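You operate a simulated robot arm through the tools that you are given. There is no shell and no other tool. Be economical: measure what you need, move in short steps, check, and stop when the job is done.

You run a simulated two-armed robot. Do the job below in one go: nothing can be reset, and whatever is moved stays where it is left.

JOB
Take the lid off the bottle of distilled water and lay it down on the top of the black case lid.

The check looks at the end state, three seconds after you hand in, the way a careful person would. Anything else that was tipped, shoved, dropped, spilled or broken makes it a failure. A push-on lid holds only when it is set on centred and level and pressed home; a screw cap is set on level and turned clockwise until tight.

ROBOT AND FRAMES
Two 7-joint arms with two-finger parallel grippers on one trunk, on a base that drives. Base frame: it is fixed to the floor where the robot stands at the start and does not move with it; the origin is under the middle of the robot, x ahead of it, y to its left, z up. Lengths are in m, angles in degrees, forces in N, time in s.
The left shoulder is at the start at [0.07, 0.177, 1.134], the right one opposite. With the tool pointing down near the work surface each hand reaches from about 0.28 to 0.72 m from the robot's upright axis, wherever it stands, measured 20 degrees to its own side. Payload 3.43 kg a hand.
Tool frame (each hand has its own): the origin (TCP) lies between the finger pads and is the grasp point; the fingertips stand 0.03 m ahead of it; z points along the fingers, y is the line along which they close. Largest opening 0.094 m; finger width 0.028, thickness 0.01; the body of the gripper, 0.05 by 0.096 m, starts 0.055 m behind the TCP.
Orientation is that of the tool frame in the base frame, as a unit quaternion [w, x, y, z]. With the fingers straight down and closing along the base's y, the tool's x points along the base's -x, its y along +y and its z along -z.

CONTROLS
- The arms move only by the tool play_rows. It takes "left_motion", "right_motion" or both (then of equal length, played together; a hand with none holds still); each is a list of rows, each a list of 7 numbers: the shift along the tool's x, y, z in units of 50 mm (1.0 is 50 mm), then the turn, a rotation vector about the tool's x, y, z in units of 5 degrees (1.0 is 5 degrees), then the opening in per cent of the stroke, from 0 (shut) to 100 (fully open). In form: [[tx, ty, tz, wx, wy, wz, gripper], ...]. A call has 1 to 12 rows; each row shifts and turns the commanded pose from where the row before left it, along the tool's axes as they then stand. A call with a number of a shift or a turn outside -1 to 1 is refused whole. Each row takes 0.2 s and may step no farther than 0.05 m and 8.6 degrees from the row before; otherwise, or with a gripper value out of range, the whole call is refused. A pose out of reach is approached as far as the arm can. The call stops where the force on the tool passes 40 N (or 10 N more than at its start, if that is more) or the arm is blocked; 0.2 s more then pass. The fingers move at their own pace (about 0.153 m/s each) and stop on an object; they squeeze with about 27 N. The grip force told is the motor's: it shows also when the fingers shut on nothing. Time passes only in rows, and 0.2 s behind the last, so rows that do not move let the fingers close. It gives the time, the measured TCP pose, the force on the tool (base axes), the opening and the grip force at its end, in the units of the frame above (readings bear some noise), with the torque about the TCP (base axes, N m) and any sound that the robot's microphone picked up, and new pictures: "pictures" is both (left out), scene, wrist or none (wrist: the cameras of the hands that moved).
- Cameras (640 x 400 px; columns grow to the right, rows downward): "scene" is now at [0.1272, 0.0452, 1.4569]; the picture's right is [0.51, -0.86, 0.00], its down [-0.45, -0.27, -0.85] and it looks along [0.73, 0.43, -0.53] (base axes); focal length 265 px, centre (320, 200). "left" rides on the left gripper at [0.076, -0.014, -0.103] in its tool frame; the picture's right is [0.18, 0.98, 0.00], its down [-0.75, 0.14, -0.64] and it looks along [-0.63, 0.12, 0.77] (tool axes); focal length 243 px, centre (320, 200). "right" rides on the right gripper at [0.076, 0.014, -0.102] in its tool frame; the picture's right is [-0.18, 0.98, 0.00], its down [-0.75, -0.14, -0.64] and it looks along [-0.63, -0.12, 0.77] (tool axes); focal length 243 px, centre (320, 200). There is no depth. A picture from a camera that has moved, and an enlarged one, comes with that camera's place and axes in the base frame and with its lens.
- move_column(by): slides the trunk up (or, below 0, down) by that many m; the arms and the scene camera ride with it, the base frame stays. It gives what a move gives, with no picture.
- roll_base(legs): drives the robot by 1 to 6 legs, each [ahead, turn to the left] in m and degrees, along the robot's own axes; the way and the turn of a leg run together, so that a leg with both is an arc; at most 1.5 m and 180 degrees a leg. The arms and the cameras ride along, it lands a little off, and it stops where it bumps. It gives what a move gives, and a new picture of the scene camera.
- head_to(pan, tilt): turns the head with the scene camera to pan (to the left, within 86 degrees either way) and tilt (down, from -29 to 69), counted from straight ahead of the robot. It gives what a move gives, and a new picture of the scene camera.
- inspect(camera, box): a new picture of the part [left, top, right, bottom] of that camera's present view, enlarged. The clock stands still meanwhile.
- finish_job(): hands the job in; it is judged then, once.

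Work in short steps. Places have to be worked out from the pictures, the camera data and where the tool is seen: move nearer, look again, correct. Check each grasp and each placing, and mend what went wrong. You have 120 turns and 260 pictures in all, those below and enlarged ones among them. Open the grippers and draw the arms clear of the work before you hand the job in, unless the task says otherwise; then end with one line.

The tools are called after "Emit:" as a command line: name --argument value ..., lists and objects as JSON in quotes. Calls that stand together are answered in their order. play_rows: Moves the arms, as the interface text tells. Its arguments: {"type":"object","properties":{"left_motion":{"type":"array","items":{"type":"array","items":{"type":"number"}}},"right_motion":{"type":"array","items":{"type":"array","items":{"type":"number"}}},"pictures":{"type":"string","enum":["both","scene","wrist","none"]}},"required":[]} The other tools are called the same way: move_column (by) slides the trunk up or down; roll_base (legs) drives the base; head_to (pan, tilt) turns the head that bears the scene camera; inspect (camera, box) takes an enlarged picture of a part of a camera's view; finish_job () hands the job in.

At the start:

```text
clock: 0.0
left_position: [0.3711, 0.4554, 1.2122]
left_ee_rot: [0.0, 0.0, 1.0, 0.0]
left_force: [-0.1, 0.0, -0.2]
left_wrist_torque: [-0.04, 0.01, -0.02]
left_gripper_width: 0.094
left_grip_force: 0.1
right_position: [0.4841, 0.046, 1.2354]
right_ee_rot: [0.001, 0.0, 1.0, 0.0]
right_force: [-0.3, -0.3, -0.1]
right_wrist_torque: [-0.01, -0.02, -0.01]
right_gripper_width: 0.0941
right_grip_force: 0.1
trunk travel left (down, up): [-0.714, 0.126]
robot x, y, heading: [0.0014, 0.0015, -0.0]
head pan, tilt: [30.5, 31.7]
```

scene: 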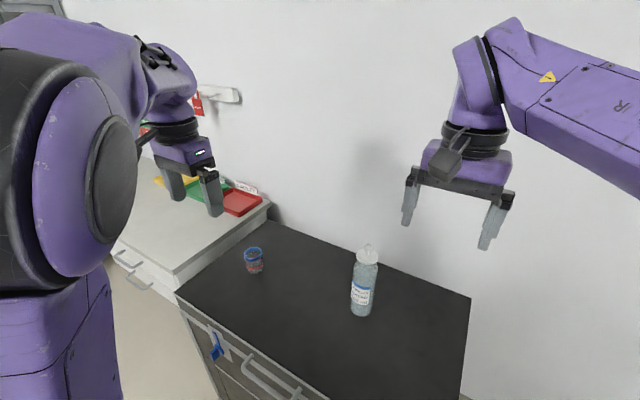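
right: 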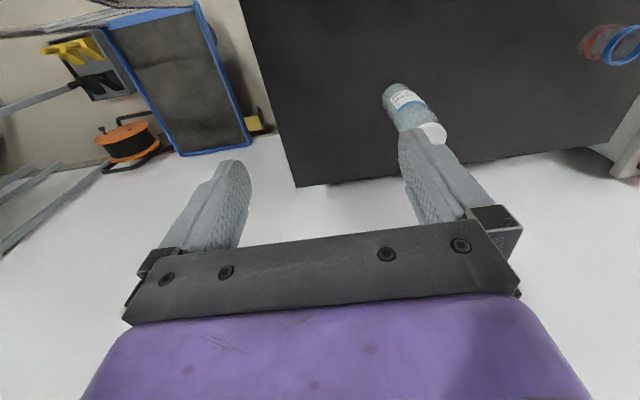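
left: 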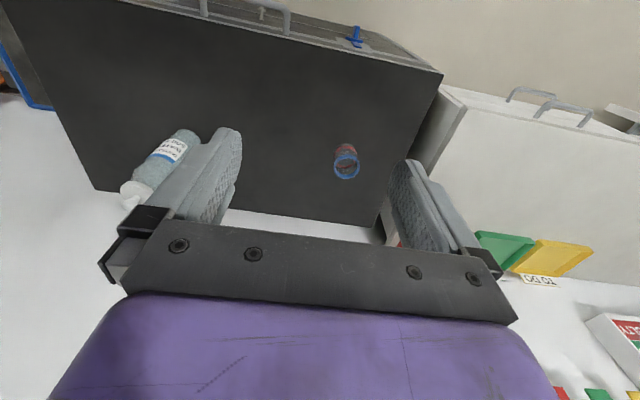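

I'll look closely at the bottle and the black surface before moving.

Emit:
inspect --camera "scene" --box '[330, 230, 400, 330]'

Emit:
inspect --camera "right" --box '[0, 0, 320, 200]'

Emit:
head_to --pan 10 --tilt 55

```text
4.00 times, centred on (365, 280) of scene
camera zoom: at [0.1272, 0.0452, 1.4569], right [0.51, -0.86, 0.0], down [-0.45, -0.27, -0.85], along [0.73, 0.43, -0.53], focal length 1061 px, centre (140, -120)
```

zoom: 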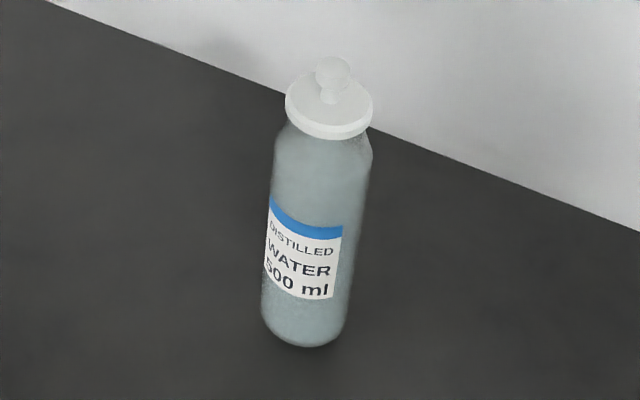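

```text
2.00 times, centred on (160, 100) of right
camera zoom: at [0.4075, 0.0598, 1.3386], right [0.18, 0.98, 0.0], down [0.75, -0.14, 0.64], along [0.63, -0.12, -0.77], focal length 485 px, centre (640, 400)
```

zoom: 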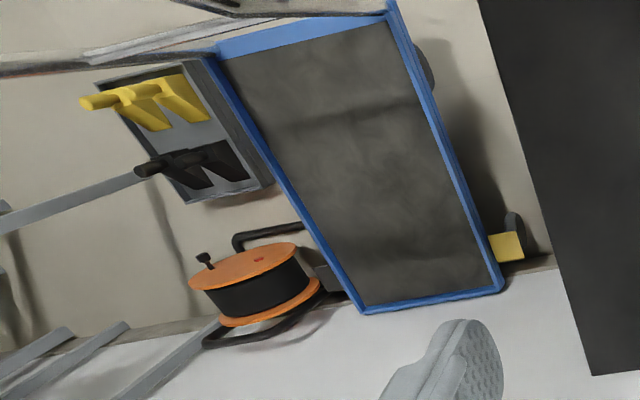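

```text
clock: 0.9
left_position: [0.3715, 0.4553, 1.2127]
left_ee_rot: [0.0, 0.0, 1.0, 0.0]
left_force: [-0.1, 0.2, -0.1]
left_wrist_torque: [0.01, 0.03, -0.01]
left_gripper_width: 0.0943
left_grip_force: 0.0
right_position: [0.4841, 0.045, 1.2356]
right_ee_rot: [0.0, -0.001, 1.0, -0.001]
right_force: [-0.3, -0.5, 0.2]
right_wrist_torque: [0.01, 0.0, -0.01]
right_gripper_width: 0.0944
right_grip_force: 0.0
trunk travel left (down, up): [-0.714, 0.126]
robot x, y, heading: [-0.0012, 0.0004, -0.1]
head pan, tilt: [10.0, 55.0]
camera scene: at [0.1209, 0.0123, 1.4236], right [0.17, -0.98, 0.0], down [-0.81, -0.14, -0.57], along [0.57, 0.1, -0.82], focal length 265 px, centre (320, 200)
```

scene: 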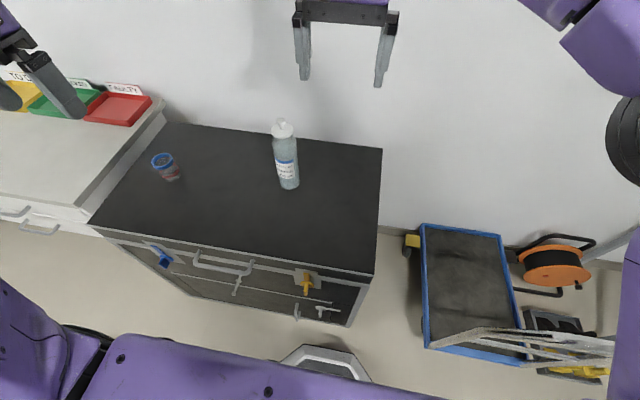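

The bottle stands on a black top with latches and a handle on its front, which may itself be the case. I'll look around for any other black case.

Emit:
inspect --camera "scene" --box '[80, 200, 400, 400]'

Emit:
head_to --pan 75 --tilt 30

Emit:
head_to --pan -60 --tilt 35

```text
2.00 times, centred on (240, 300) of scene
camera zoom: at [0.1209, 0.0123, 1.4236], right [0.17, -0.98, 0.0], down [-0.81, -0.14, -0.57], along [0.57, 0.1, -0.82], focal length 531 px, centre (480, 0)
```

zoom: 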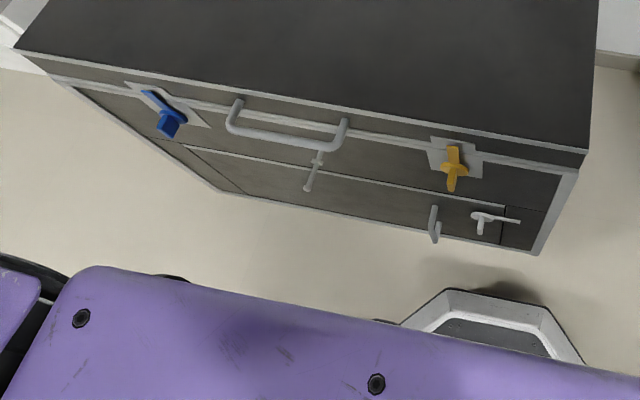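

```text
clock: 2.2
left_position: [0.3704, 0.455, 1.2124]
left_ee_rot: [0.0, 0.001, 1.0, 0.001]
left_force: [-0.3, -0.4, -0.1]
left_wrist_torque: [0.03, -0.03, 0.02]
left_gripper_width: 0.094
left_grip_force: 0.1
right_position: [0.4834, 0.0468, 1.2364]
right_ee_rot: [0.0, 0.0, 1.0, 0.0]
right_force: [0.2, 0.3, 0.3]
right_wrist_torque: [0.04, 0.0, 0.0]
right_gripper_width: 0.0937
right_grip_force: 0.1
trunk travel left (down, up): [-0.714, 0.126]
robot x, y, heading: [-0.0034, -0.001, -0.1]
head pan, tilt: [75.0, 30.0]
camera scene: at [0.0734, 0.087, 1.4596], right [0.97, -0.26, 0.0], down [-0.13, -0.48, -0.87], along [0.22, 0.84, -0.5], focal length 265 px, centre (320, 200)
```

scene: 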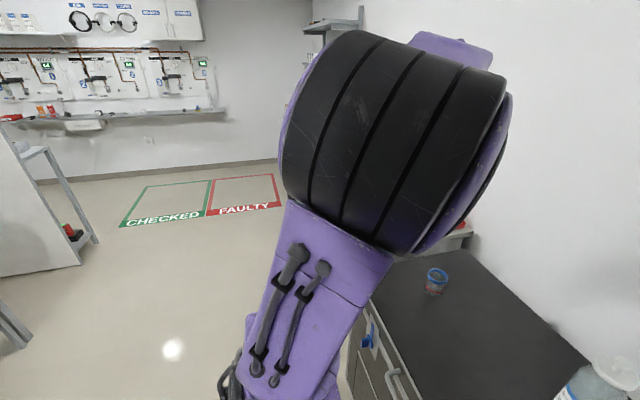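

```text
clock: 4.4
left_position: [0.3703, 0.4558, 1.213]
left_ee_rot: [0.0, 0.0, 1.0, 0.0]
left_force: [-0.3, 0.0, 0.6]
left_wrist_torque: [-0.01, 0.0, -0.01]
left_gripper_width: 0.094
left_grip_force: 0.0
right_position: [0.4831, 0.0457, 1.2365]
right_ee_rot: [0.0, 0.0, 1.0, 0.0]
right_force: [-0.8, -0.2, 0.6]
right_wrist_torque: [0.0, -0.02, 0.0]
right_gripper_width: 0.0938
right_grip_force: 0.0
trunk travel left (down, up): [-0.714, 0.126]
robot x, y, heading: [-0.0024, -0.0014, 0.0]
head pan, tilt: [-60.0, 35.0]
camera scene: at [0.094, -0.0765, 1.4518], right [-0.87, -0.5, 0.0], down [-0.29, 0.5, -0.82], along [0.41, -0.71, -0.57], focal length 265 px, centre (320, 200)
```

scene: 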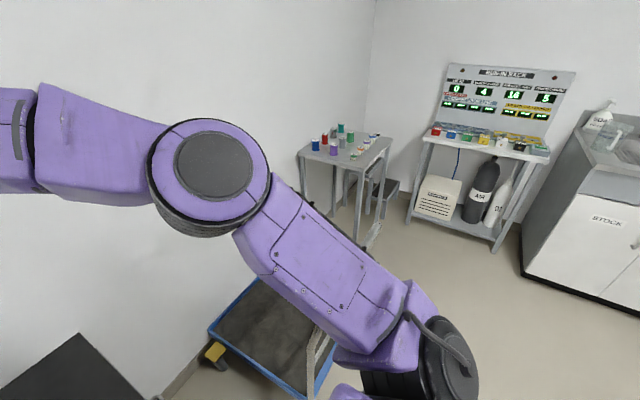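

The bottle stands on the black case itself, whose lid seam, clasps and handle show on the front, so its top is the target. I place the bottle at about (0.61, 0.19) with the knob top near z 1.0. I move the right arm aside and bring the left hand above and short of the bottle.

Emit:
head_to --pan 15 --tilt 45

Emit:
play_rows --left_motion '[[-0.51, -0.757, 0.17, 0, 0, 0, 100], [-0.51, -0.757, 0.17, 0, 0, 0, 100], [-0.51, -0.757, 0.17, 0, 0, 0, 100], [-0.51, -0.757, 0.17, 0, 0, 0, 100], [-0.51, -0.757, 0.17, 0, 0, 0, 100], [-0.51, -0.757, 0.17, 0, 0, 0, 100], [-0.51, -0.757, 0.17, 0, 0, 0, 100]]' --right_motion '[[0, -0.9, 0, 0, 0, 0, 100], [0, -0.9, 0, 0, 0, 0, 100], [0, -0.9, 0, 0, 0, 0, 100], [0, -0.9, 0, 0, 0, 0, 100], [0, -0.9, 0, 0, 0, 0, 100], [0, -0.9, 0, 0, 0, 0, 100], [0, -0.9, 0, 0, 0, 0, 100]]'

```text
clock: 5.9
left_position: [0.3718, 0.4562, 1.2128]
left_ee_rot: [0.0, 0.0, 1.0, -0.001]
left_force: [0.1, 0.7, 0.5]
left_wrist_torque: [0.0, 0.01, 0.01]
left_gripper_width: 0.0942
left_grip_force: 0.0
right_position: [0.4831, 0.0457, 1.2358]
right_ee_rot: [0.001, 0.0, 1.0, 0.001]
right_force: [0.7, 0.3, 1.0]
right_wrist_torque: [0.0, 0.01, 0.04]
right_gripper_width: 0.094
right_grip_force: 0.0
trunk travel left (down, up): [-0.714, 0.126]
robot x, y, heading: [-0.0013, -0.0003, 0.0]
head pan, tilt: [15.0, 45.0]
camera scene: at [0.1285, 0.0207, 1.437], right [0.26, -0.97, 0.0], down [-0.68, -0.18, -0.71], along [0.68, 0.18, -0.71], focal length 265 px, centre (320, 200)
```

scene: 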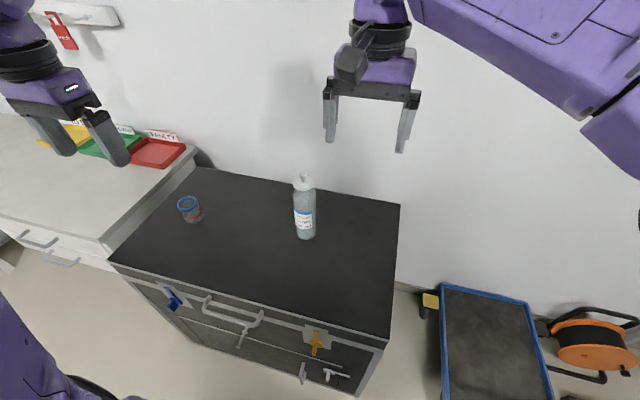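

```text
clock: 7.5
left_position: [0.552, 0.1905, 1.1512]
left_ee_rot: [-0.001, -0.001, 1.0, -0.001]
left_force: [0.3, 0.1, -1.0]
left_wrist_torque: [-0.03, 0.06, -0.01]
left_gripper_width: 0.0939
left_grip_force: 0.0
right_position: [0.4461, -0.1144, 1.2423]
right_ee_rot: [-0.003, -0.001, 1.0, -0.001]
right_force: [0.2, 0.7, 0.2]
right_wrist_torque: [0.0, 0.06, -0.04]
right_gripper_width: 0.094
right_grip_force: 0.2
right hand out of reach, approached as far as the arm can: row 3, 4, 5, 6, 7
trunk travel left (down, up): [-0.714, 0.126]
robot x, y, heading: [-0.0027, -0.0032, -0.0]
head pan, tilt: [15.0, 45.0]
camera scene: at [0.1333, 0.0229, 1.4364], right [0.26, -0.97, 0.0], down [-0.69, -0.18, -0.7], along [0.68, 0.18, -0.71], focal length 265 px, centre (320, 200)
camera right: at [0.3708, -0.1007, 1.3455], right [0.18, 0.98, 0.0], down [0.76, -0.14, 0.64], along [0.63, -0.12, -0.77], focal length 243 px, centre (320, 200)
camera left: at [0.4767, 0.1756, 1.2546], right [-0.19, 0.98, 0.0], down [0.76, 0.14, 0.64], along [0.63, 0.12, -0.77], focal length 243 px, centre (320, 200)
```

scene: 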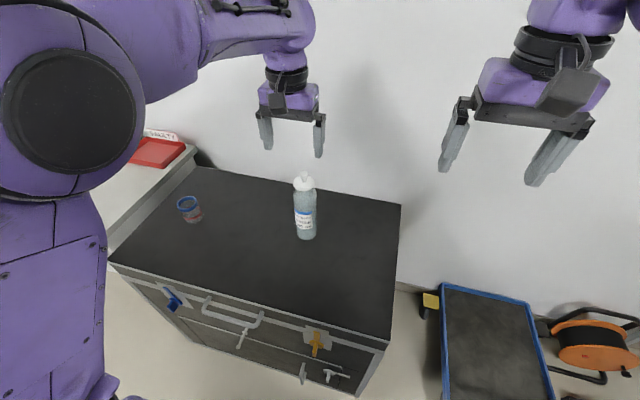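
right: 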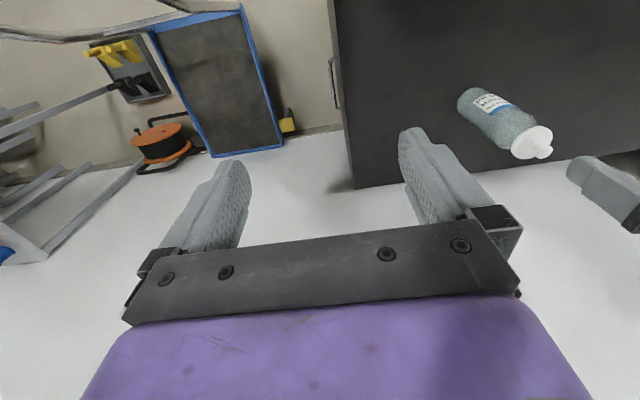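
left: 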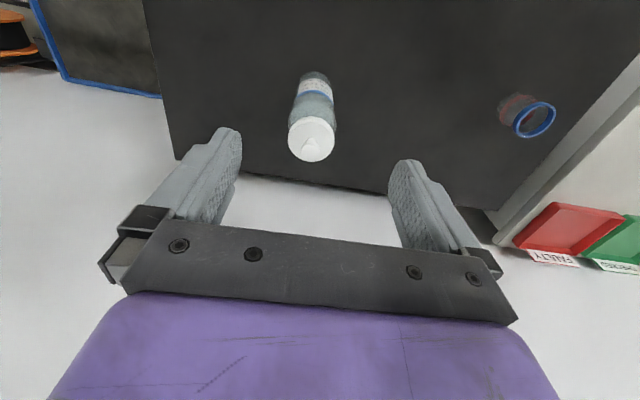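

Both cameras see the lid. I enlarge both views to triangulate it.

Emit:
inspect --camera "scene" --box '[265, 160, 345, 250]'

Emit:
inspect --camera "left" --box '[256, 60, 384, 180]'

Emit:
inspect --camera "right" --box '[440, 70, 600, 180]'

```text
4.44 times, centred on (305, 205) of scene
camera zoom: at [0.1333, 0.0229, 1.4364], right [0.26, -0.97, 0.0], down [-0.69, -0.18, -0.7], along [0.68, 0.18, -0.71], focal length 1179 px, centre (387, 178)
```

zoom: 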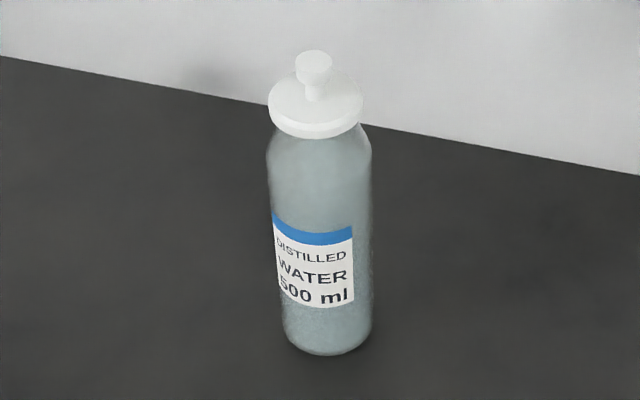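

```text
3.33 times, centred on (320, 120) of left
camera zoom: at [0.4767, 0.1756, 1.2546], right [-0.19, 0.98, 0.0], down [0.76, 0.14, 0.64], along [0.63, 0.12, -0.77], focal length 809 px, centre (320, 467)
```

zoom: 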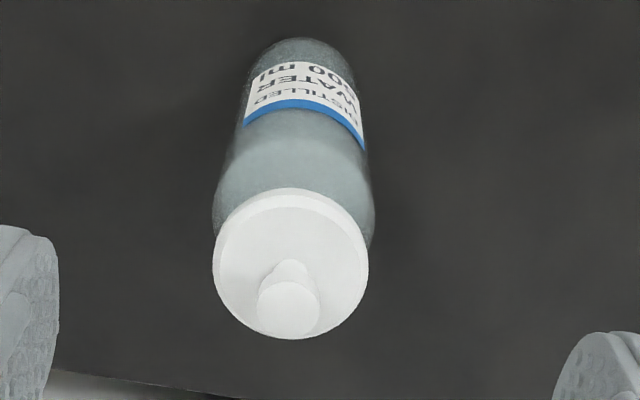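

```text
3.64 times, centred on (520, 125) of right
camera zoom: at [0.3708, -0.1007, 1.3455], right [0.18, 0.98, 0.0], down [0.76, -0.14, 0.64], along [0.63, -0.12, -0.77], focal length 882 px, centre (-407, 473)
```

zoom: 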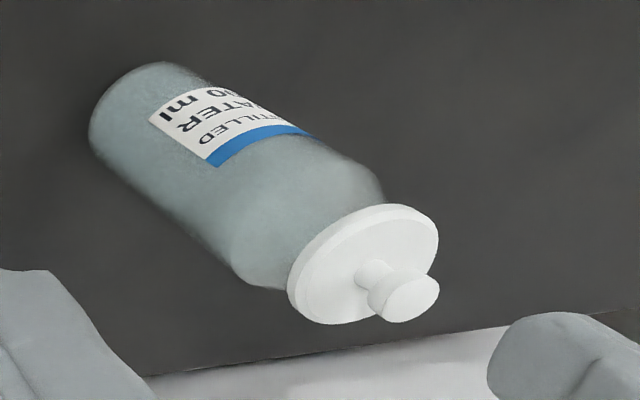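

The three cameras agree: the knob top centre is at (0.602, 0.189, 1.024), the flange top at z ≈ 0.998 and the knob about 21 mm wide. I move over it and come down to just above it.

Emit:
play_rows --left_motion '[[-0.95, -0.03, 0, 0, 0, 0, 60], [-0.05, 0, 0.5, 0, 0, 0, 60], [0, 0, 0.6, 0, 0, 0, 60], [0, 0, 0.3, 0, 0, 0, 60], [0, 0, 0, 0, 0, 0, 60]]'

```text
clock: 8.7
left_position: [0.5987, 0.1879, 1.086]
left_ee_rot: [0.0, 0.0, 1.0, 0.0]
left_force: [-1.1, 0.1, -0.5]
left_wrist_torque: [0.01, -0.01, -0.05]
left_gripper_width: 0.0565
left_grip_force: 0.0
right_position: [0.4418, -0.117, 1.2446]
right_ee_rot: [0.0, 0.0, 1.0, 0.0]
right_force: [0.2, 0.5, -0.2]
right_wrist_torque: [0.0, -0.04, 0.0]
right_gripper_width: 0.0939
right_grip_force: 0.1
trunk travel left (down, up): [-0.714, 0.126]
robot x, y, heading: [0.0005, -0.0019, 0.2]
head pan, tilt: [15.0, 45.0]
camera scene: at [0.1279, 0.0206, 1.4371], right [0.26, -0.97, 0.0], down [-0.68, -0.18, -0.71], along [0.68, 0.18, -0.71], focal length 265 px, centre (320, 200)
camera left: at [0.5223, 0.1715, 1.1876], right [-0.18, 0.98, 0.0], down [0.75, 0.14, 0.64], along [0.63, 0.12, -0.77], focal length 243 px, centre (320, 200)
```

scene: 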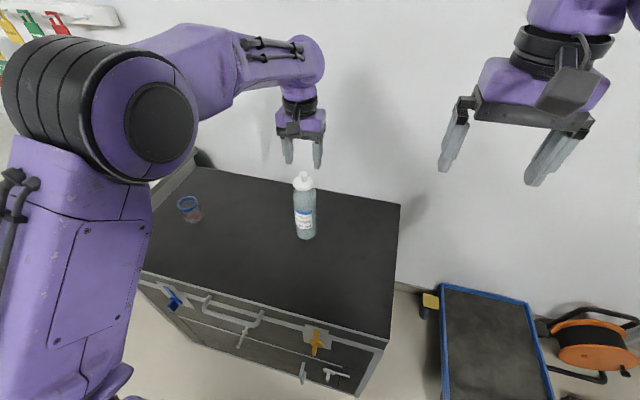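
left: 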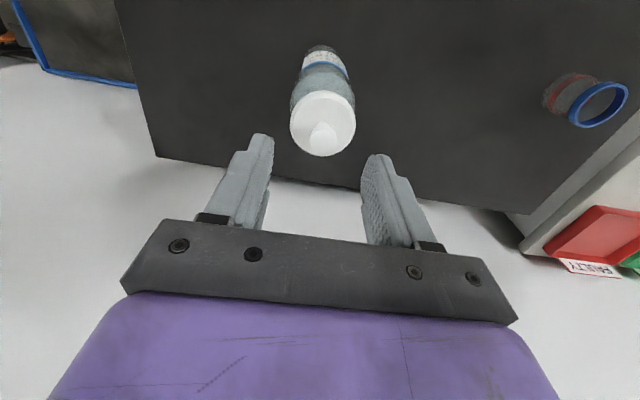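

The knob lies centred between the fingers. I lower to TCP z ≈ 1.034 with fingertips just above the flange.

Emit:
play_rows --left_motion '[[-0.02, 0, 0.4, 0, 0, 0, 60], [0, 0, 0.4, 0, 0, 0, 60], [0, 0, 0.22, 0, 0, 0, 60], [0, 0, 0, 0, 0, 0, 60]]'

Emit:
inspect --camera "scene" --box '[265, 110, 345, 250]'

```text
clock: 9.7
left_position: [0.599, 0.1872, 1.0341]
left_ee_rot: [0.001, 0.0, 1.0, 0.0]
left_force: [1.2, 1.4, 5.8]
left_wrist_torque: [0.15, -0.04, -0.01]
left_gripper_width: 0.0567
left_grip_force: 0.3
right_position: [0.4416, -0.1162, 1.2446]
right_ee_rot: [0.0, 0.0, 1.0, 0.0]
right_force: [-0.2, 0.1, 0.0]
right_wrist_torque: [0.01, 0.02, 0.03]
right_gripper_width: 0.0941
right_grip_force: 0.0
trunk travel left (down, up): [-0.714, 0.126]
robot x, y, heading: [0.001, 0.0001, 0.1]
head pan, tilt: [15.0, 45.0]
camera scene: at [0.1278, 0.0203, 1.4372], right [0.26, -0.97, 0.0], down [-0.68, -0.18, -0.71], along [0.68, 0.18, -0.71], focal length 265 px, centre (320, 200)
camera left: at [0.5237, 0.1717, 1.1355], right [-0.18, 0.98, 0.0], down [0.75, 0.14, 0.64], along [0.63, 0.12, -0.77], focal length 243 px, centre (320, 200)
```

scene: 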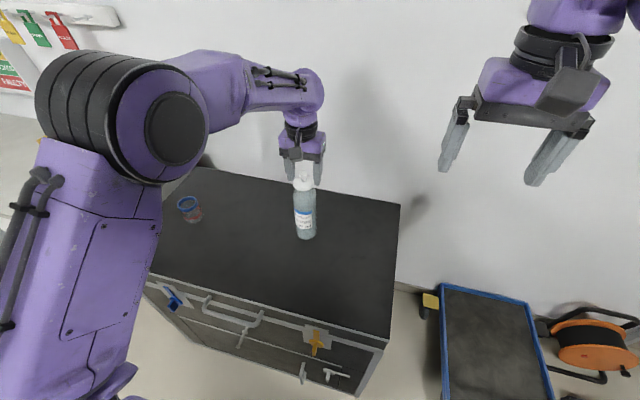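
left: 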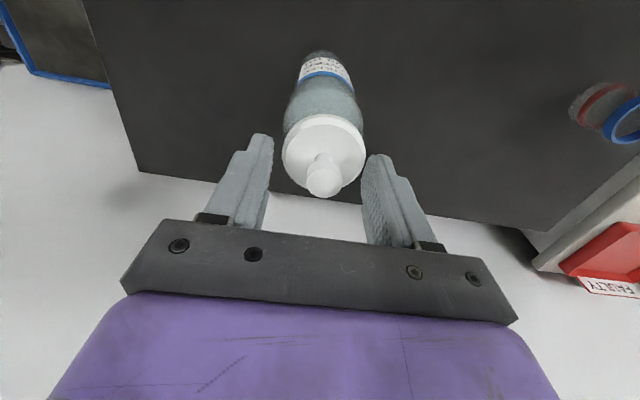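

```text
2.86 times, centred on (305, 180) of scene
camera zoom: at [0.1278, 0.0203, 1.4372], right [0.26, -0.97, 0.0], down [-0.68, -0.18, -0.71], along [0.68, 0.18, -0.71], focal length 758 px, centre (363, 257)
```

zoom: 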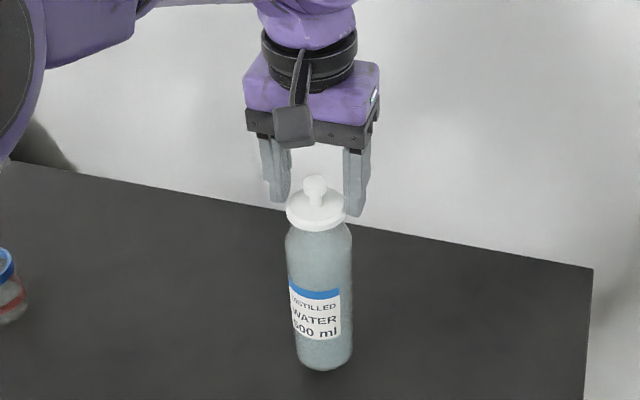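

There is a light 5.8 N contact, probably one fingertip resting on the flange rim. I raise 3 mm and close on the knob.

Emit:
play_rows --left_motion '[[0, 0.01, -0.07, 0, 0, 0, 60], [0, 0, 0, 0, 0, 0, 60]]' --pictures "none"

Emit:
play_rows --left_motion '[[0, 0, 0, 0, 0, 0, 35], [0, 0, 0, 0, 0, 0, 20], [0, 0, 0, 0, 0, 0, 0], [0, 0, 0, 0, 0, 0, 0], [0, 0, 0, 0, 0, 0, 0]]'

Emit:
inspect --camera "scene" --box '[265, 110, 345, 250]'

```text
clock: 10.3
left_position: [0.5995, 0.1865, 1.0372]
left_ee_rot: [0.0, 0.0, 1.0, 0.0]
left_force: [0.2, -0.5, 0.4]
left_wrist_torque: [0.0, 0.02, 0.0]
left_gripper_width: 0.0564
left_grip_force: 0.1
right_position: [0.4418, -0.1172, 1.2436]
right_ee_rot: [0.0, -0.001, 1.0, -0.001]
right_force: [-0.2, 0.1, -0.3]
right_wrist_torque: [-0.01, 0.07, -0.03]
right_gripper_width: 0.094
right_grip_force: 0.0
trunk travel left (down, up): [-0.714, 0.126]
robot x, y, heading: [0.0004, -0.001, 0.2]
head pan, tilt: [15.0, 45.0]
```

```text
clock: 11.5
left_position: [0.6007, 0.1877, 1.0369]
left_ee_rot: [-0.001, 0.001, 1.0, 0.0]
left_force: [0.6, -0.1, 0.0]
left_wrist_torque: [-0.01, 0.02, 0.0]
left_gripper_width: 0.0117
left_grip_force: 26.8
right_position: [0.4419, -0.1175, 1.2441]
right_ee_rot: [-0.001, 0.0, 1.0, 0.0]
right_force: [-0.1, -0.1, 0.2]
right_wrist_torque: [-0.01, 0.02, 0.02]
right_gripper_width: 0.094
right_grip_force: 0.0
trunk travel left (down, up): [-0.714, 0.126]
robot x, y, heading: [-0.0008, -0.0013, -0.0]
head pan, tilt: [15.0, 45.0]
heard: snap
camera scene: at [0.1285, 0.0205, 1.437], right [0.26, -0.97, 0.0], down [-0.68, -0.18, -0.71], along [0.68, 0.18, -0.71], focal length 265 px, centre (320, 200)
camera left: at [0.5245, 0.1725, 1.1384], right [-0.18, 0.98, 0.0], down [0.75, 0.14, 0.64], along [0.63, 0.12, -0.77], focal length 243 px, centre (320, 200)
```

scene: 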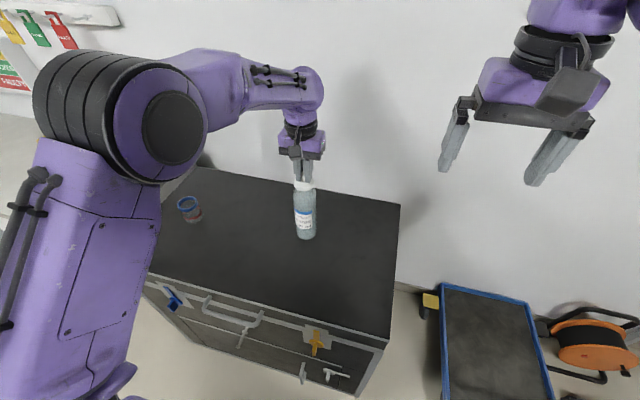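
left: 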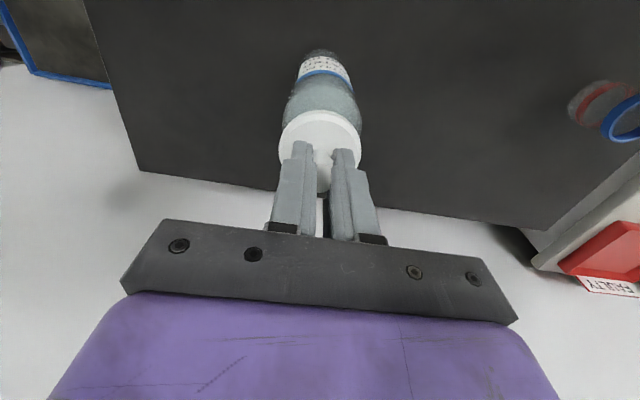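

```text
2.86 times, centred on (305, 180) of scene
camera zoom: at [0.1285, 0.0205, 1.437], right [0.26, -0.97, 0.0], down [-0.68, -0.18, -0.71], along [0.68, 0.18, -0.71], focal length 758 px, centre (363, 257)
```

zoom: 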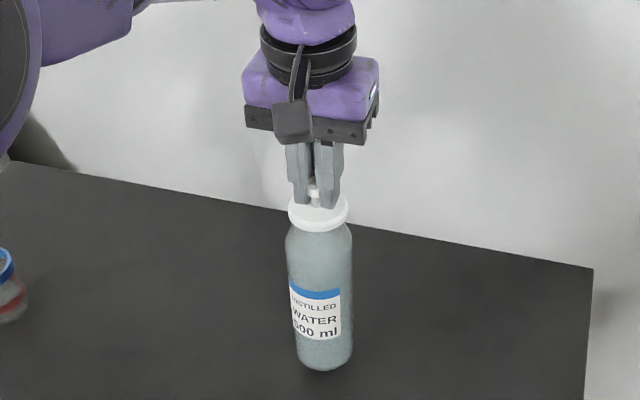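

I heard a snap and the fingers closed to 12 mm, so I look closely before going on.

Emit:
inspect --camera "left" --box '[250, 80, 390, 220]'

Emit:
inspect --camera "scene" --box '[285, 150, 325, 200]'

Emit:
inspect --camera "right" --box '[440, 70, 600, 180]'

```text
2.86 times, centred on (320, 150) of left
camera zoom: at [0.5245, 0.1725, 1.1384], right [-0.18, 0.98, 0.0], down [0.75, 0.14, 0.64], along [0.63, 0.12, -0.77], focal length 693 px, centre (320, 343)
```

zoom: 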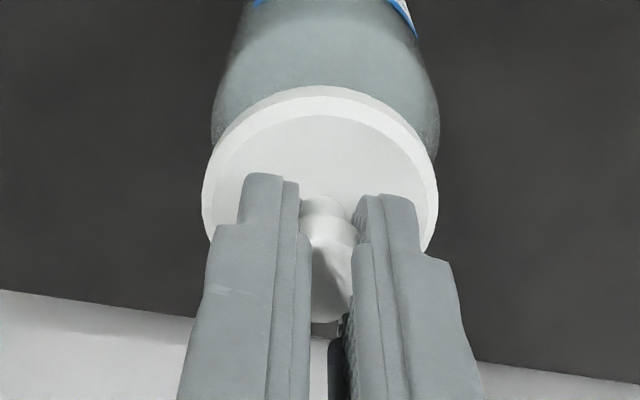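

```text
8.00 times, centred on (305, 175) of scene
camera zoom: at [0.1285, 0.0205, 1.437], right [0.26, -0.97, 0.0], down [-0.68, -0.18, -0.71], along [0.68, 0.18, -0.71], focal length 2123 px, centre (440, 400)
```

zoom: 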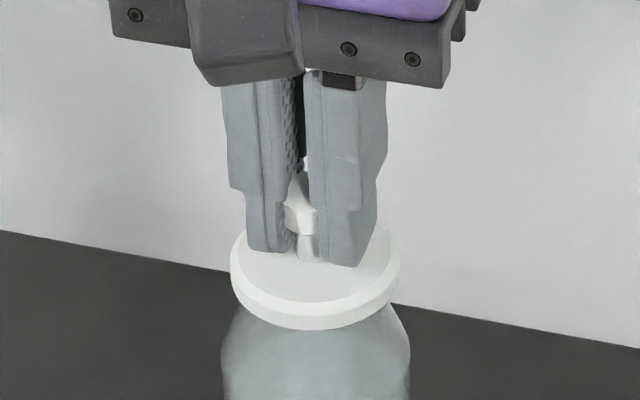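

```text
3.64 times, centred on (520, 125) of right
camera zoom: at [0.3662, -0.1029, 1.347], right [0.18, 0.98, 0.0], down [0.75, -0.14, 0.64], along [0.63, -0.12, -0.77], focal length 882 px, centre (-407, 473)
```

zoom: 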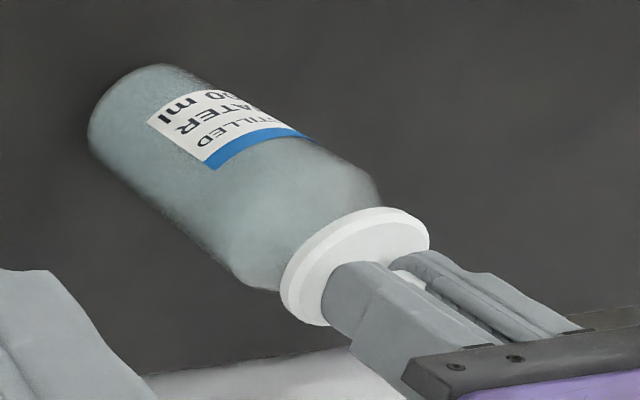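

The knob looks intact and gripped, so the snap was most likely the push-on lid letting go. I lift a few millimetres and watch the force.

Emit:
play_rows --left_motion '[[0, 0, -0.06, 0, 0, 0, 0], [0, 0, -0.06, 0, 0, 0, 0], [0, 0, 0, 0, 0, 0, 0]]' --pictures "none"

Emit:
inspect --camera "right" --box '[440, 70, 600, 180]'

Emit:
inspect --camera "scene" --box '[265, 150, 345, 250]'

```text
clock: 12.3
left_position: [0.6016, 0.1883, 1.0425]
left_ee_rot: [0.001, -0.001, 1.0, 0.001]
left_force: [0.3, -0.2, -0.9]
left_wrist_torque: [-0.02, 0.0, -0.03]
left_gripper_width: 0.0118
left_grip_force: 27.1
right_position: [0.4431, -0.1159, 1.2446]
right_ee_rot: [-0.001, 0.0, 1.0, 0.0]
right_force: [-0.2, 0.4, -0.2]
right_wrist_torque: [0.0, -0.02, -0.01]
right_gripper_width: 0.094
right_grip_force: 0.0
trunk travel left (down, up): [-0.714, 0.126]
robot x, y, heading: [-0.002, 0.0006, 0.2]
head pan, tilt: [15.0, 45.0]
```

```text
3.64 times, centred on (520, 125) of right
camera zoom: at [0.3663, -0.1029, 1.3469], right [0.18, 0.98, 0.0], down [0.75, -0.14, 0.64], along [0.63, -0.12, -0.77], focal length 882 px, centre (-407, 473)
```

zoom: 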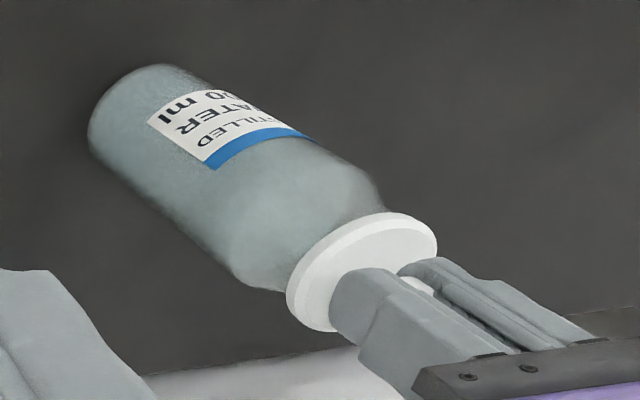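

```text
4.00 times, centred on (305, 200) of scene
camera zoom: at [0.1286, 0.0205, 1.437], right [0.26, -0.97, 0.0], down [-0.68, -0.18, -0.71], along [0.68, 0.18, -0.71], focal length 1061 px, centre (380, 200)
```

zoom: 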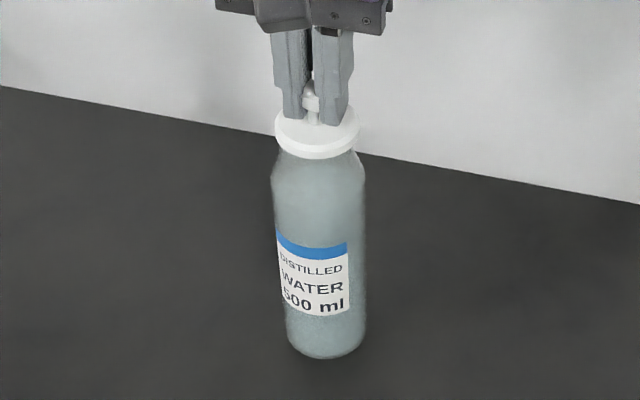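

The lid rises and the bottle stays put, with almost no force. I lift it clear by about 100 mm.

Emit:
play_rows --left_motion '[[0, 0, -0.2, 0, 0, 0, 0], [0, 0, -0.3, 0, 0, 0, 0], [0, 0, -0.5, 0, 0, 0, 0], [0, 0, -0.5, 0, 0, 0, 0], [0, 0, -0.5, 0, 0, 0, 0], [0, 0, 0, 0, 0, 0, 0]]'

Emit:
inspect --camera "scene" --box '[255, 90, 355, 250]'

Emit:
inspect --camera "right" --box '[440, 70, 640, 210]'

```text
clock: 13.7
left_position: [0.6016, 0.188, 1.1434]
left_ee_rot: [0.0, 0.0, 1.0, 0.0]
left_force: [0.3, 0.1, 0.0]
left_wrist_torque: [0.01, 0.0, -0.01]
left_gripper_width: 0.0118
left_grip_force: 27.4
right_position: [0.443, -0.1162, 1.2442]
right_ee_rot: [0.0, 0.0, 1.0, 0.0]
right_force: [-1.2, 0.6, 0.3]
right_wrist_torque: [0.02, 0.01, 0.02]
right_gripper_width: 0.094
right_grip_force: 0.0
trunk travel left (down, up): [-0.714, 0.126]
robot x, y, heading: [0.0015, 0.0002, -0.0]
head pan, tilt: [15.0, 45.0]
camera scene: at [0.1289, 0.0206, 1.437], right [0.26, -0.97, 0.0], down [-0.68, -0.18, -0.71], along [0.68, 0.18, -0.71], focal length 265 px, centre (320, 200)
camera left: at [0.5249, 0.173, 1.2442], right [-0.18, 0.98, 0.0], down [0.75, 0.14, 0.64], along [0.63, 0.12, -0.77], focal length 243 px, centre (320, 200)
```

scene: 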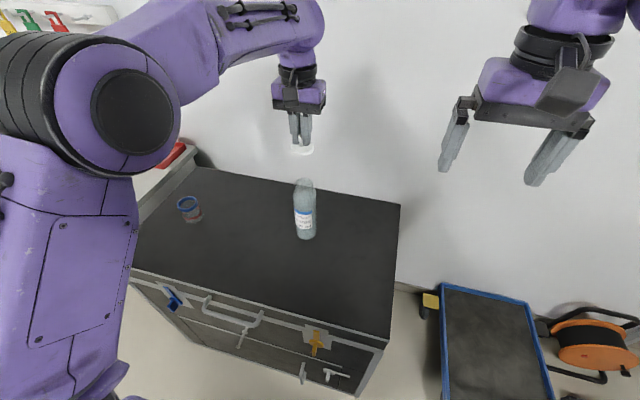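
left: 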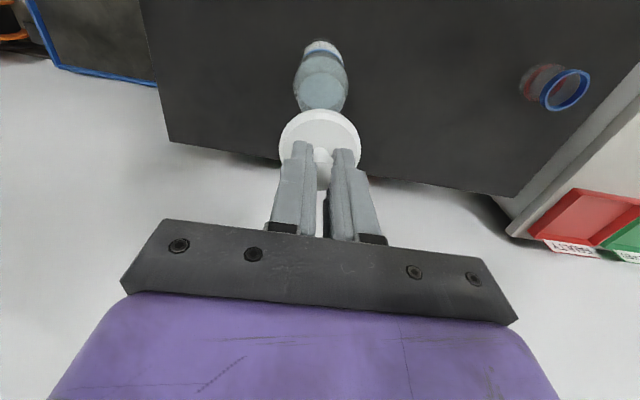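

```text
2.50 times, centred on (305, 170) of scene
camera zoom: at [0.1289, 0.0206, 1.437], right [0.26, -0.97, 0.0], down [-0.68, -0.18, -0.71], along [0.68, 0.18, -0.71], focal length 663 px, centre (358, 275)
```

zoom: 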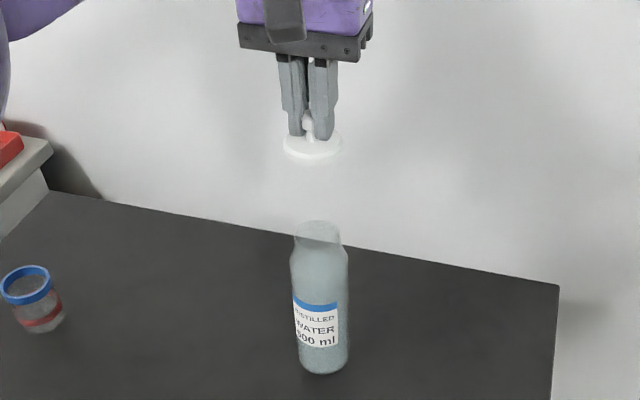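

```text
2.86 times, centred on (540, 140) of right
camera zoom: at [0.3666, -0.1029, 1.3468], right [0.18, 0.98, 0.0], down [0.75, -0.14, 0.64], along [0.63, -0.12, -0.77], focal length 693 px, centre (-309, 371)
```

zoom: 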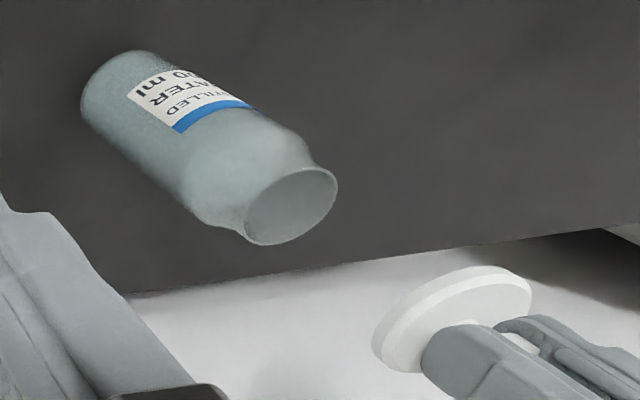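

The lid is off, the grip is good and the bottle is undisturbed. I carry the lid to about (0.47, 0.34), a clear part of the black top, and lower it partway.

Emit:
play_rows --left_motion '[[0.53, 0.61, 0, 0, 0, 0, 0], [0.53, 0.61, 0, 0, 0, 0, 0], [0.53, 0.61, 0, 0, 0, 0, 0], [0.53, 0.61, 0, 0, 0, 0, 0], [0.53, 0.61, 0, 0, 0, 0, 0], [0, 0, 0.8, 0, 0, 0, 0], [0, 0, 0.8, 0, 0, 0, 0], [0, 0, 0.8, 0, 0, 0, 0], [0, 0, 0.8, 0, 0, 0, 0], [0, 0, 0.8, 0, 0, 0, 0], [0, 0, 0.6, 0, 0, 0, 0], [0, 0, 0, 0, 0, 0, 0]]'

Emit:
inspect --camera "right" --box '[440, 0, 640, 125]'

Emit:
inspect --camera "scene" --box '[160, 150, 340, 280]'

```text
clock: 16.3
left_position: [0.4672, 0.3415, 0.9119]
left_ee_rot: [-0.001, 0.001, 1.0, 0.0]
left_force: [-0.4, 0.3, -0.5]
left_wrist_torque: [-0.01, -0.02, 0.0]
left_gripper_width: 0.0118
left_grip_force: 27.3
right_position: [0.4415, -0.116, 1.2443]
right_ee_rot: [0.0, 0.0, 1.0, -0.001]
right_force: [0.8, 0.8, -0.1]
right_wrist_torque: [-0.02, 0.0, -0.02]
right_gripper_width: 0.0942
right_grip_force: 0.0
trunk travel left (down, up): [-0.714, 0.126]
robot x, y, heading: [0.0023, -0.0002, -0.1]
head pan, tilt: [15.0, 45.0]
camera scene: at [0.1281, 0.0206, 1.437], right [0.26, -0.97, 0.0], down [-0.68, -0.18, -0.71], along [0.68, 0.18, -0.71], focal length 265 px, centre (320, 200)
camera left: at [0.3913, 0.3261, 1.0145], right [-0.18, 0.98, 0.0], down [0.75, 0.14, 0.64], along [0.63, 0.12, -0.77], focal length 243 px, centre (320, 200)
```

scene: 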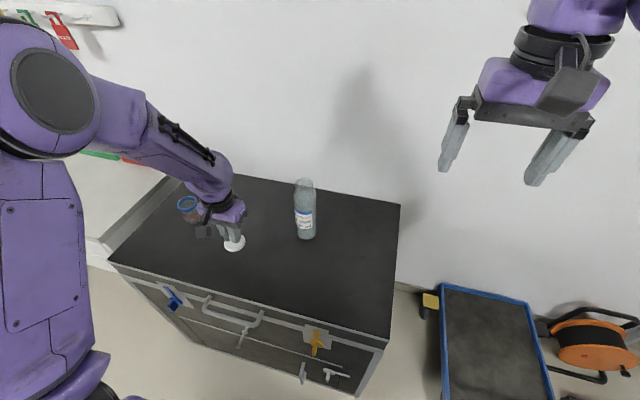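
left: 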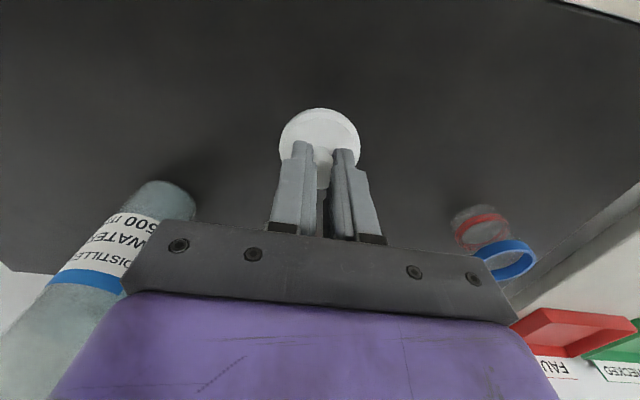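

```text
3.20 times, centred on (540, 62) of right
camera zoom: at [0.3659, -0.1028, 1.347], right [0.18, 0.98, 0.0], down [0.75, -0.14, 0.64], along [0.63, -0.12, -0.77], focal length 776 px, centre (-384, 640)
```

zoom: 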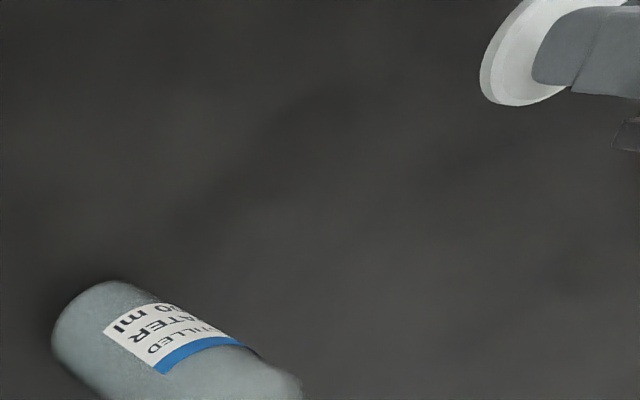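

```text
3.08 times, centred on (250, 215) of scene
camera zoom: at [0.1281, 0.0206, 1.437], right [0.26, -0.97, 0.0], down [-0.68, -0.18, -0.71], along [0.68, 0.18, -0.71], focal length 816 px, centre (535, 154)
```

zoom: 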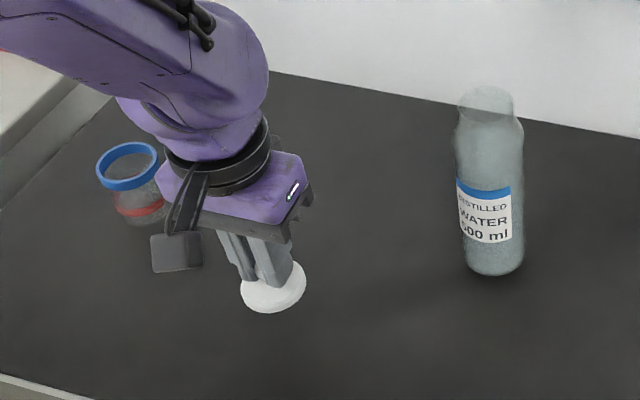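

The spot is clear: the bottle and open jar are well away. I lower gently, watching for contact.

Emit:
play_rows --left_motion '[[0, 0, 0.4, 0, 0, 0, 0], [0, 0, 0.4, 0, 0, 0, 0], [0, 0, 0.1, 0, 0, 0, 0], [0, 0, 0, 0, 0, 0, 0]]' --pictures "none"

Emit:
inspect --camera "scene" --box '[190, 190, 290, 270]'

```text
clock: 17.3
left_position: [0.4675, 0.3394, 0.8653]
left_ee_rot: [0.0, 0.001, 1.0, 0.0]
left_force: [0.4, 0.2, 0.9]
left_wrist_torque: [-0.02, 0.02, -0.01]
left_gripper_width: 0.0117
left_grip_force: 26.8
right_position: [0.4428, -0.1168, 1.2434]
right_ee_rot: [0.0, 0.0, 1.0, 0.0]
right_force: [0.2, -0.4, 1.1]
right_wrist_torque: [0.03, -0.02, 0.04]
right_gripper_width: 0.0939
right_grip_force: 0.1
trunk travel left (down, up): [-0.714, 0.126]
robot x, y, heading: [-0.002, 0.0008, 0.1]
head pan, tilt: [15.0, 45.0]
```

```text
5.00 times, centred on (240, 230) of scene
camera zoom: at [0.1285, 0.0207, 1.437], right [0.26, -0.97, 0.0], down [-0.68, -0.18, -0.71], along [0.68, 0.18, -0.71], focal length 1327 px, centre (720, 50)
```

zoom: 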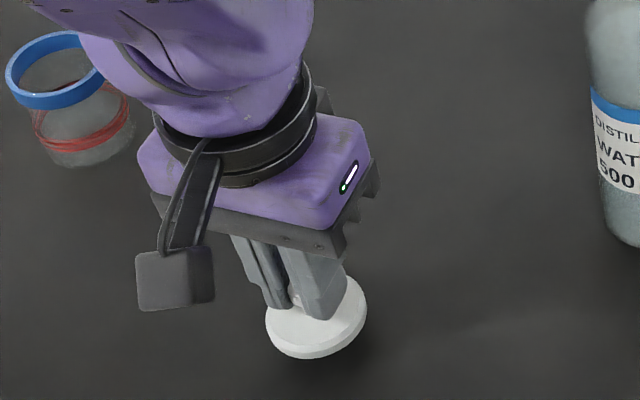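

Still clear of the surface. I continue in 3–4 mm steps.

Emit:
play_rows --left_motion '[[0, 0, 0.08, 0, 0, 0, 0], [0, 0, 0.08, 0, 0, 0, 0], [0, 0, 0, 0, 0, 0, 0]]' --pictures "none"

Emit:
play_rows --left_motion '[[0, 0, 0.06, 0, 0, 0, 0], [0, 0, 0, 0, 0, 0, 0]]' --pictures "none"

Emit:
inspect --camera "scene" --box '[190, 190, 290, 270]'

```text
clock: 18.1
left_position: [0.4672, 0.3401, 0.8592]
left_ee_rot: [0.0, 0.001, 1.0, 0.0]
left_force: [0.2, 0.1, 0.2]
left_wrist_torque: [-0.01, 0.0, -0.01]
left_gripper_width: 0.0118
left_grip_force: 27.2
right_position: [0.4431, -0.1175, 1.244]
right_ee_rot: [0.0, 0.001, 1.0, 0.0]
right_force: [1.4, 0.1, 0.7]
right_wrist_torque: [0.02, 0.02, -0.02]
right_gripper_width: 0.0938
right_grip_force: 0.1
trunk travel left (down, up): [-0.714, 0.126]
robot x, y, heading: [-0.0012, -0.0003, -0.1]
head pan, tilt: [15.0, 45.0]
```

```text
clock: 18.7
left_position: [0.4676, 0.3399, 0.8565]
left_ee_rot: [-0.001, 0.0, 1.0, 0.0]
left_force: [0.1, -0.4, 0.2]
left_wrist_torque: [-0.01, 0.01, -0.01]
left_gripper_width: 0.0119
left_grip_force: 26.9
right_position: [0.4434, -0.1155, 1.2442]
right_ee_rot: [0.0, -0.001, 1.0, 0.001]
right_force: [-0.2, -0.9, 0.5]
right_wrist_torque: [0.02, -0.02, -0.01]
right_gripper_width: 0.094
right_grip_force: 0.0
trunk travel left (down, up): [-0.714, 0.126]
robot x, y, heading: [-0.0027, 0.0017, -0.1]
head pan, tilt: [15.0, 45.0]
```

```text
5.00 times, centred on (240, 230) of scene
camera zoom: at [0.1284, 0.0205, 1.437], right [0.26, -0.97, 0.0], down [-0.68, -0.18, -0.71], along [0.68, 0.18, -0.71], focal length 1327 px, centre (720, 50)
```

zoom: 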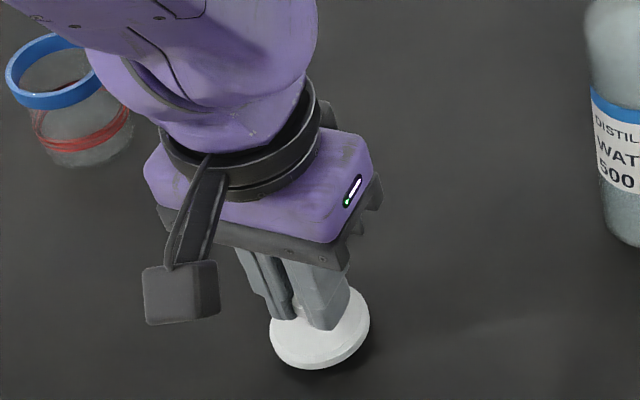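

Still no contact. I take several more 2 mm steps; the force guard will stop the arm if it meets the surface.

Emit:
play_rows --left_motion '[[0, 0, 0.04, 0, 0, 0, 0], [0, 0, 0.04, 0, 0, 0, 0], [0, 0, 0, 0, 0, 0, 0]]' --pictures "none"

Emit:
play_rows --left_motion '[[0, 0, 0.04, 0, 0, 0, 0], [0, 0, 0, 0, 0, 0, 0]]' --pictures "none"

Emit:
inspect --camera "scene" --box '[190, 190, 290, 270]'

```text
clock: 19.5
left_position: [0.4684, 0.3423, 0.8511]
left_ee_rot: [0.0, 0.0, 1.0, 0.0]
left_force: [0.4, -0.1, 0.2]
left_wrist_torque: [0.01, 0.01, 0.02]
left_gripper_width: 0.0116
left_grip_force: 27.1
right_position: [0.4421, -0.1154, 1.2442]
right_ee_rot: [-0.001, 0.001, 1.0, 0.001]
right_force: [-0.1, -0.8, -1.0]
right_wrist_torque: [0.04, -0.03, 0.0]
right_gripper_width: 0.0942
right_grip_force: 0.1
trunk travel left (down, up): [-0.714, 0.126]
robot x, y, heading: [-0.0037, -0.001, -0.2]
head pan, tilt: [15.0, 45.0]
```

```text
clock: 20.1
left_position: [0.468, 0.3413, 0.8487]
left_ee_rot: [0.0, 0.0, 1.0, 0.0]
left_force: [0.1, -0.4, -0.1]
left_wrist_torque: [0.01, 0.04, -0.03]
left_gripper_width: 0.0118
left_grip_force: 26.9
right_position: [0.4414, -0.117, 1.2438]
right_ee_rot: [0.0, 0.0, 1.0, 0.0]
right_force: [0.2, -0.2, -0.4]
right_wrist_torque: [0.02, 0.01, 0.01]
right_gripper_width: 0.0939
right_grip_force: 0.0
trunk travel left (down, up): [-0.714, 0.126]
robot x, y, heading: [0.0003, -0.0018, 0.3]
head pan, tilt: [15.0, 45.0]
```

```text
5.00 times, centred on (240, 230) of scene
camera zoom: at [0.1284, 0.0206, 1.437], right [0.26, -0.97, 0.0], down [-0.68, -0.18, -0.71], along [0.68, 0.18, -0.71], focal length 1327 px, centre (720, 50)
```

zoom: 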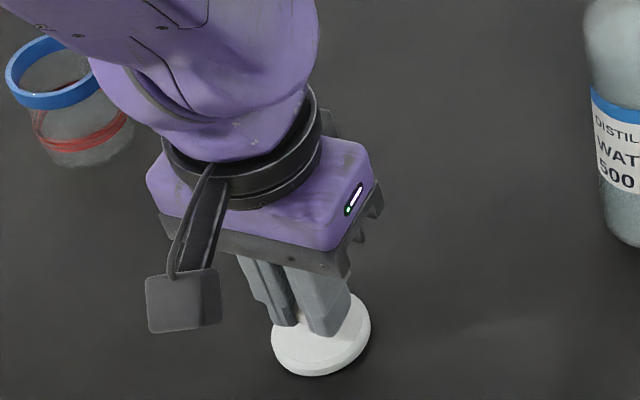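

The shadow has closed up a lot, so contact is near. I keep stepping down.

Emit:
play_rows --left_motion '[[0, 0, 0.04, 0, 0, 0, 0], [0, 0, 0, 0, 0, 0, 0]]' --pictures "none"

Emit:
play_rows --left_motion '[[0, 0, 0.03, 0, 0, 0, 0], [0, 0, 0, 0, 0, 0, 0]]' --pictures "none"

Emit:
inspect --camera "scene" --box '[215, 220, 275, 270]'

```text
clock: 20.7
left_position: [0.4681, 0.3398, 0.8469]
left_ee_rot: [0.0, -0.001, 1.0, 0.0]
left_force: [0.1, -0.4, -0.6]
left_wrist_torque: [0.01, -0.01, 0.03]
left_gripper_width: 0.0116
left_grip_force: 27.2
right_position: [0.4417, -0.116, 1.2444]
right_ee_rot: [0.0, 0.001, 1.0, -0.001]
right_force: [-0.1, 0.0, 0.4]
right_wrist_torque: [0.02, -0.03, 0.0]
right_gripper_width: 0.0936
right_grip_force: 0.0
trunk travel left (down, up): [-0.714, 0.126]
robot x, y, heading: [-0.0007, -0.0023, 0.2]
head pan, tilt: [15.0, 45.0]
```

```text
clock: 21.3
left_position: [0.4685, 0.34, 0.8464]
left_ee_rot: [0.001, 0.001, 1.0, 0.0]
left_force: [-0.4, 1.6, 5.4]
left_wrist_torque: [0.09, 0.01, 0.03]
left_gripper_width: 0.0116
left_grip_force: 26.9
right_position: [0.4429, -0.1178, 1.2447]
right_ee_rot: [0.0, 0.0, 1.0, 0.0]
right_force: [-0.5, 0.2, -0.2]
right_wrist_torque: [0.02, 0.01, 0.03]
right_gripper_width: 0.0936
right_grip_force: 0.1
trunk travel left (down, up): [-0.714, 0.126]
robot x, y, heading: [0.0019, 0.0028, -0.3]
head pan, tilt: [15.0, 45.0]
```

```text
8.00 times, centred on (245, 245) of scene
camera zoom: at [0.1276, 0.0204, 1.4372], right [0.26, -0.97, 0.0], down [-0.68, -0.18, -0.71], along [0.68, 0.18, -0.71], focal length 2123 px, centre (920, -160)
```

zoom: 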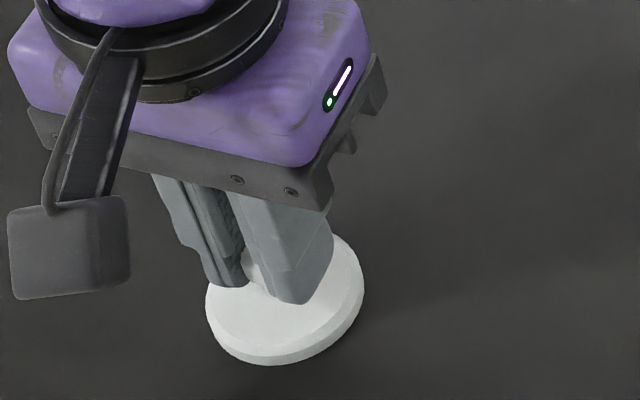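

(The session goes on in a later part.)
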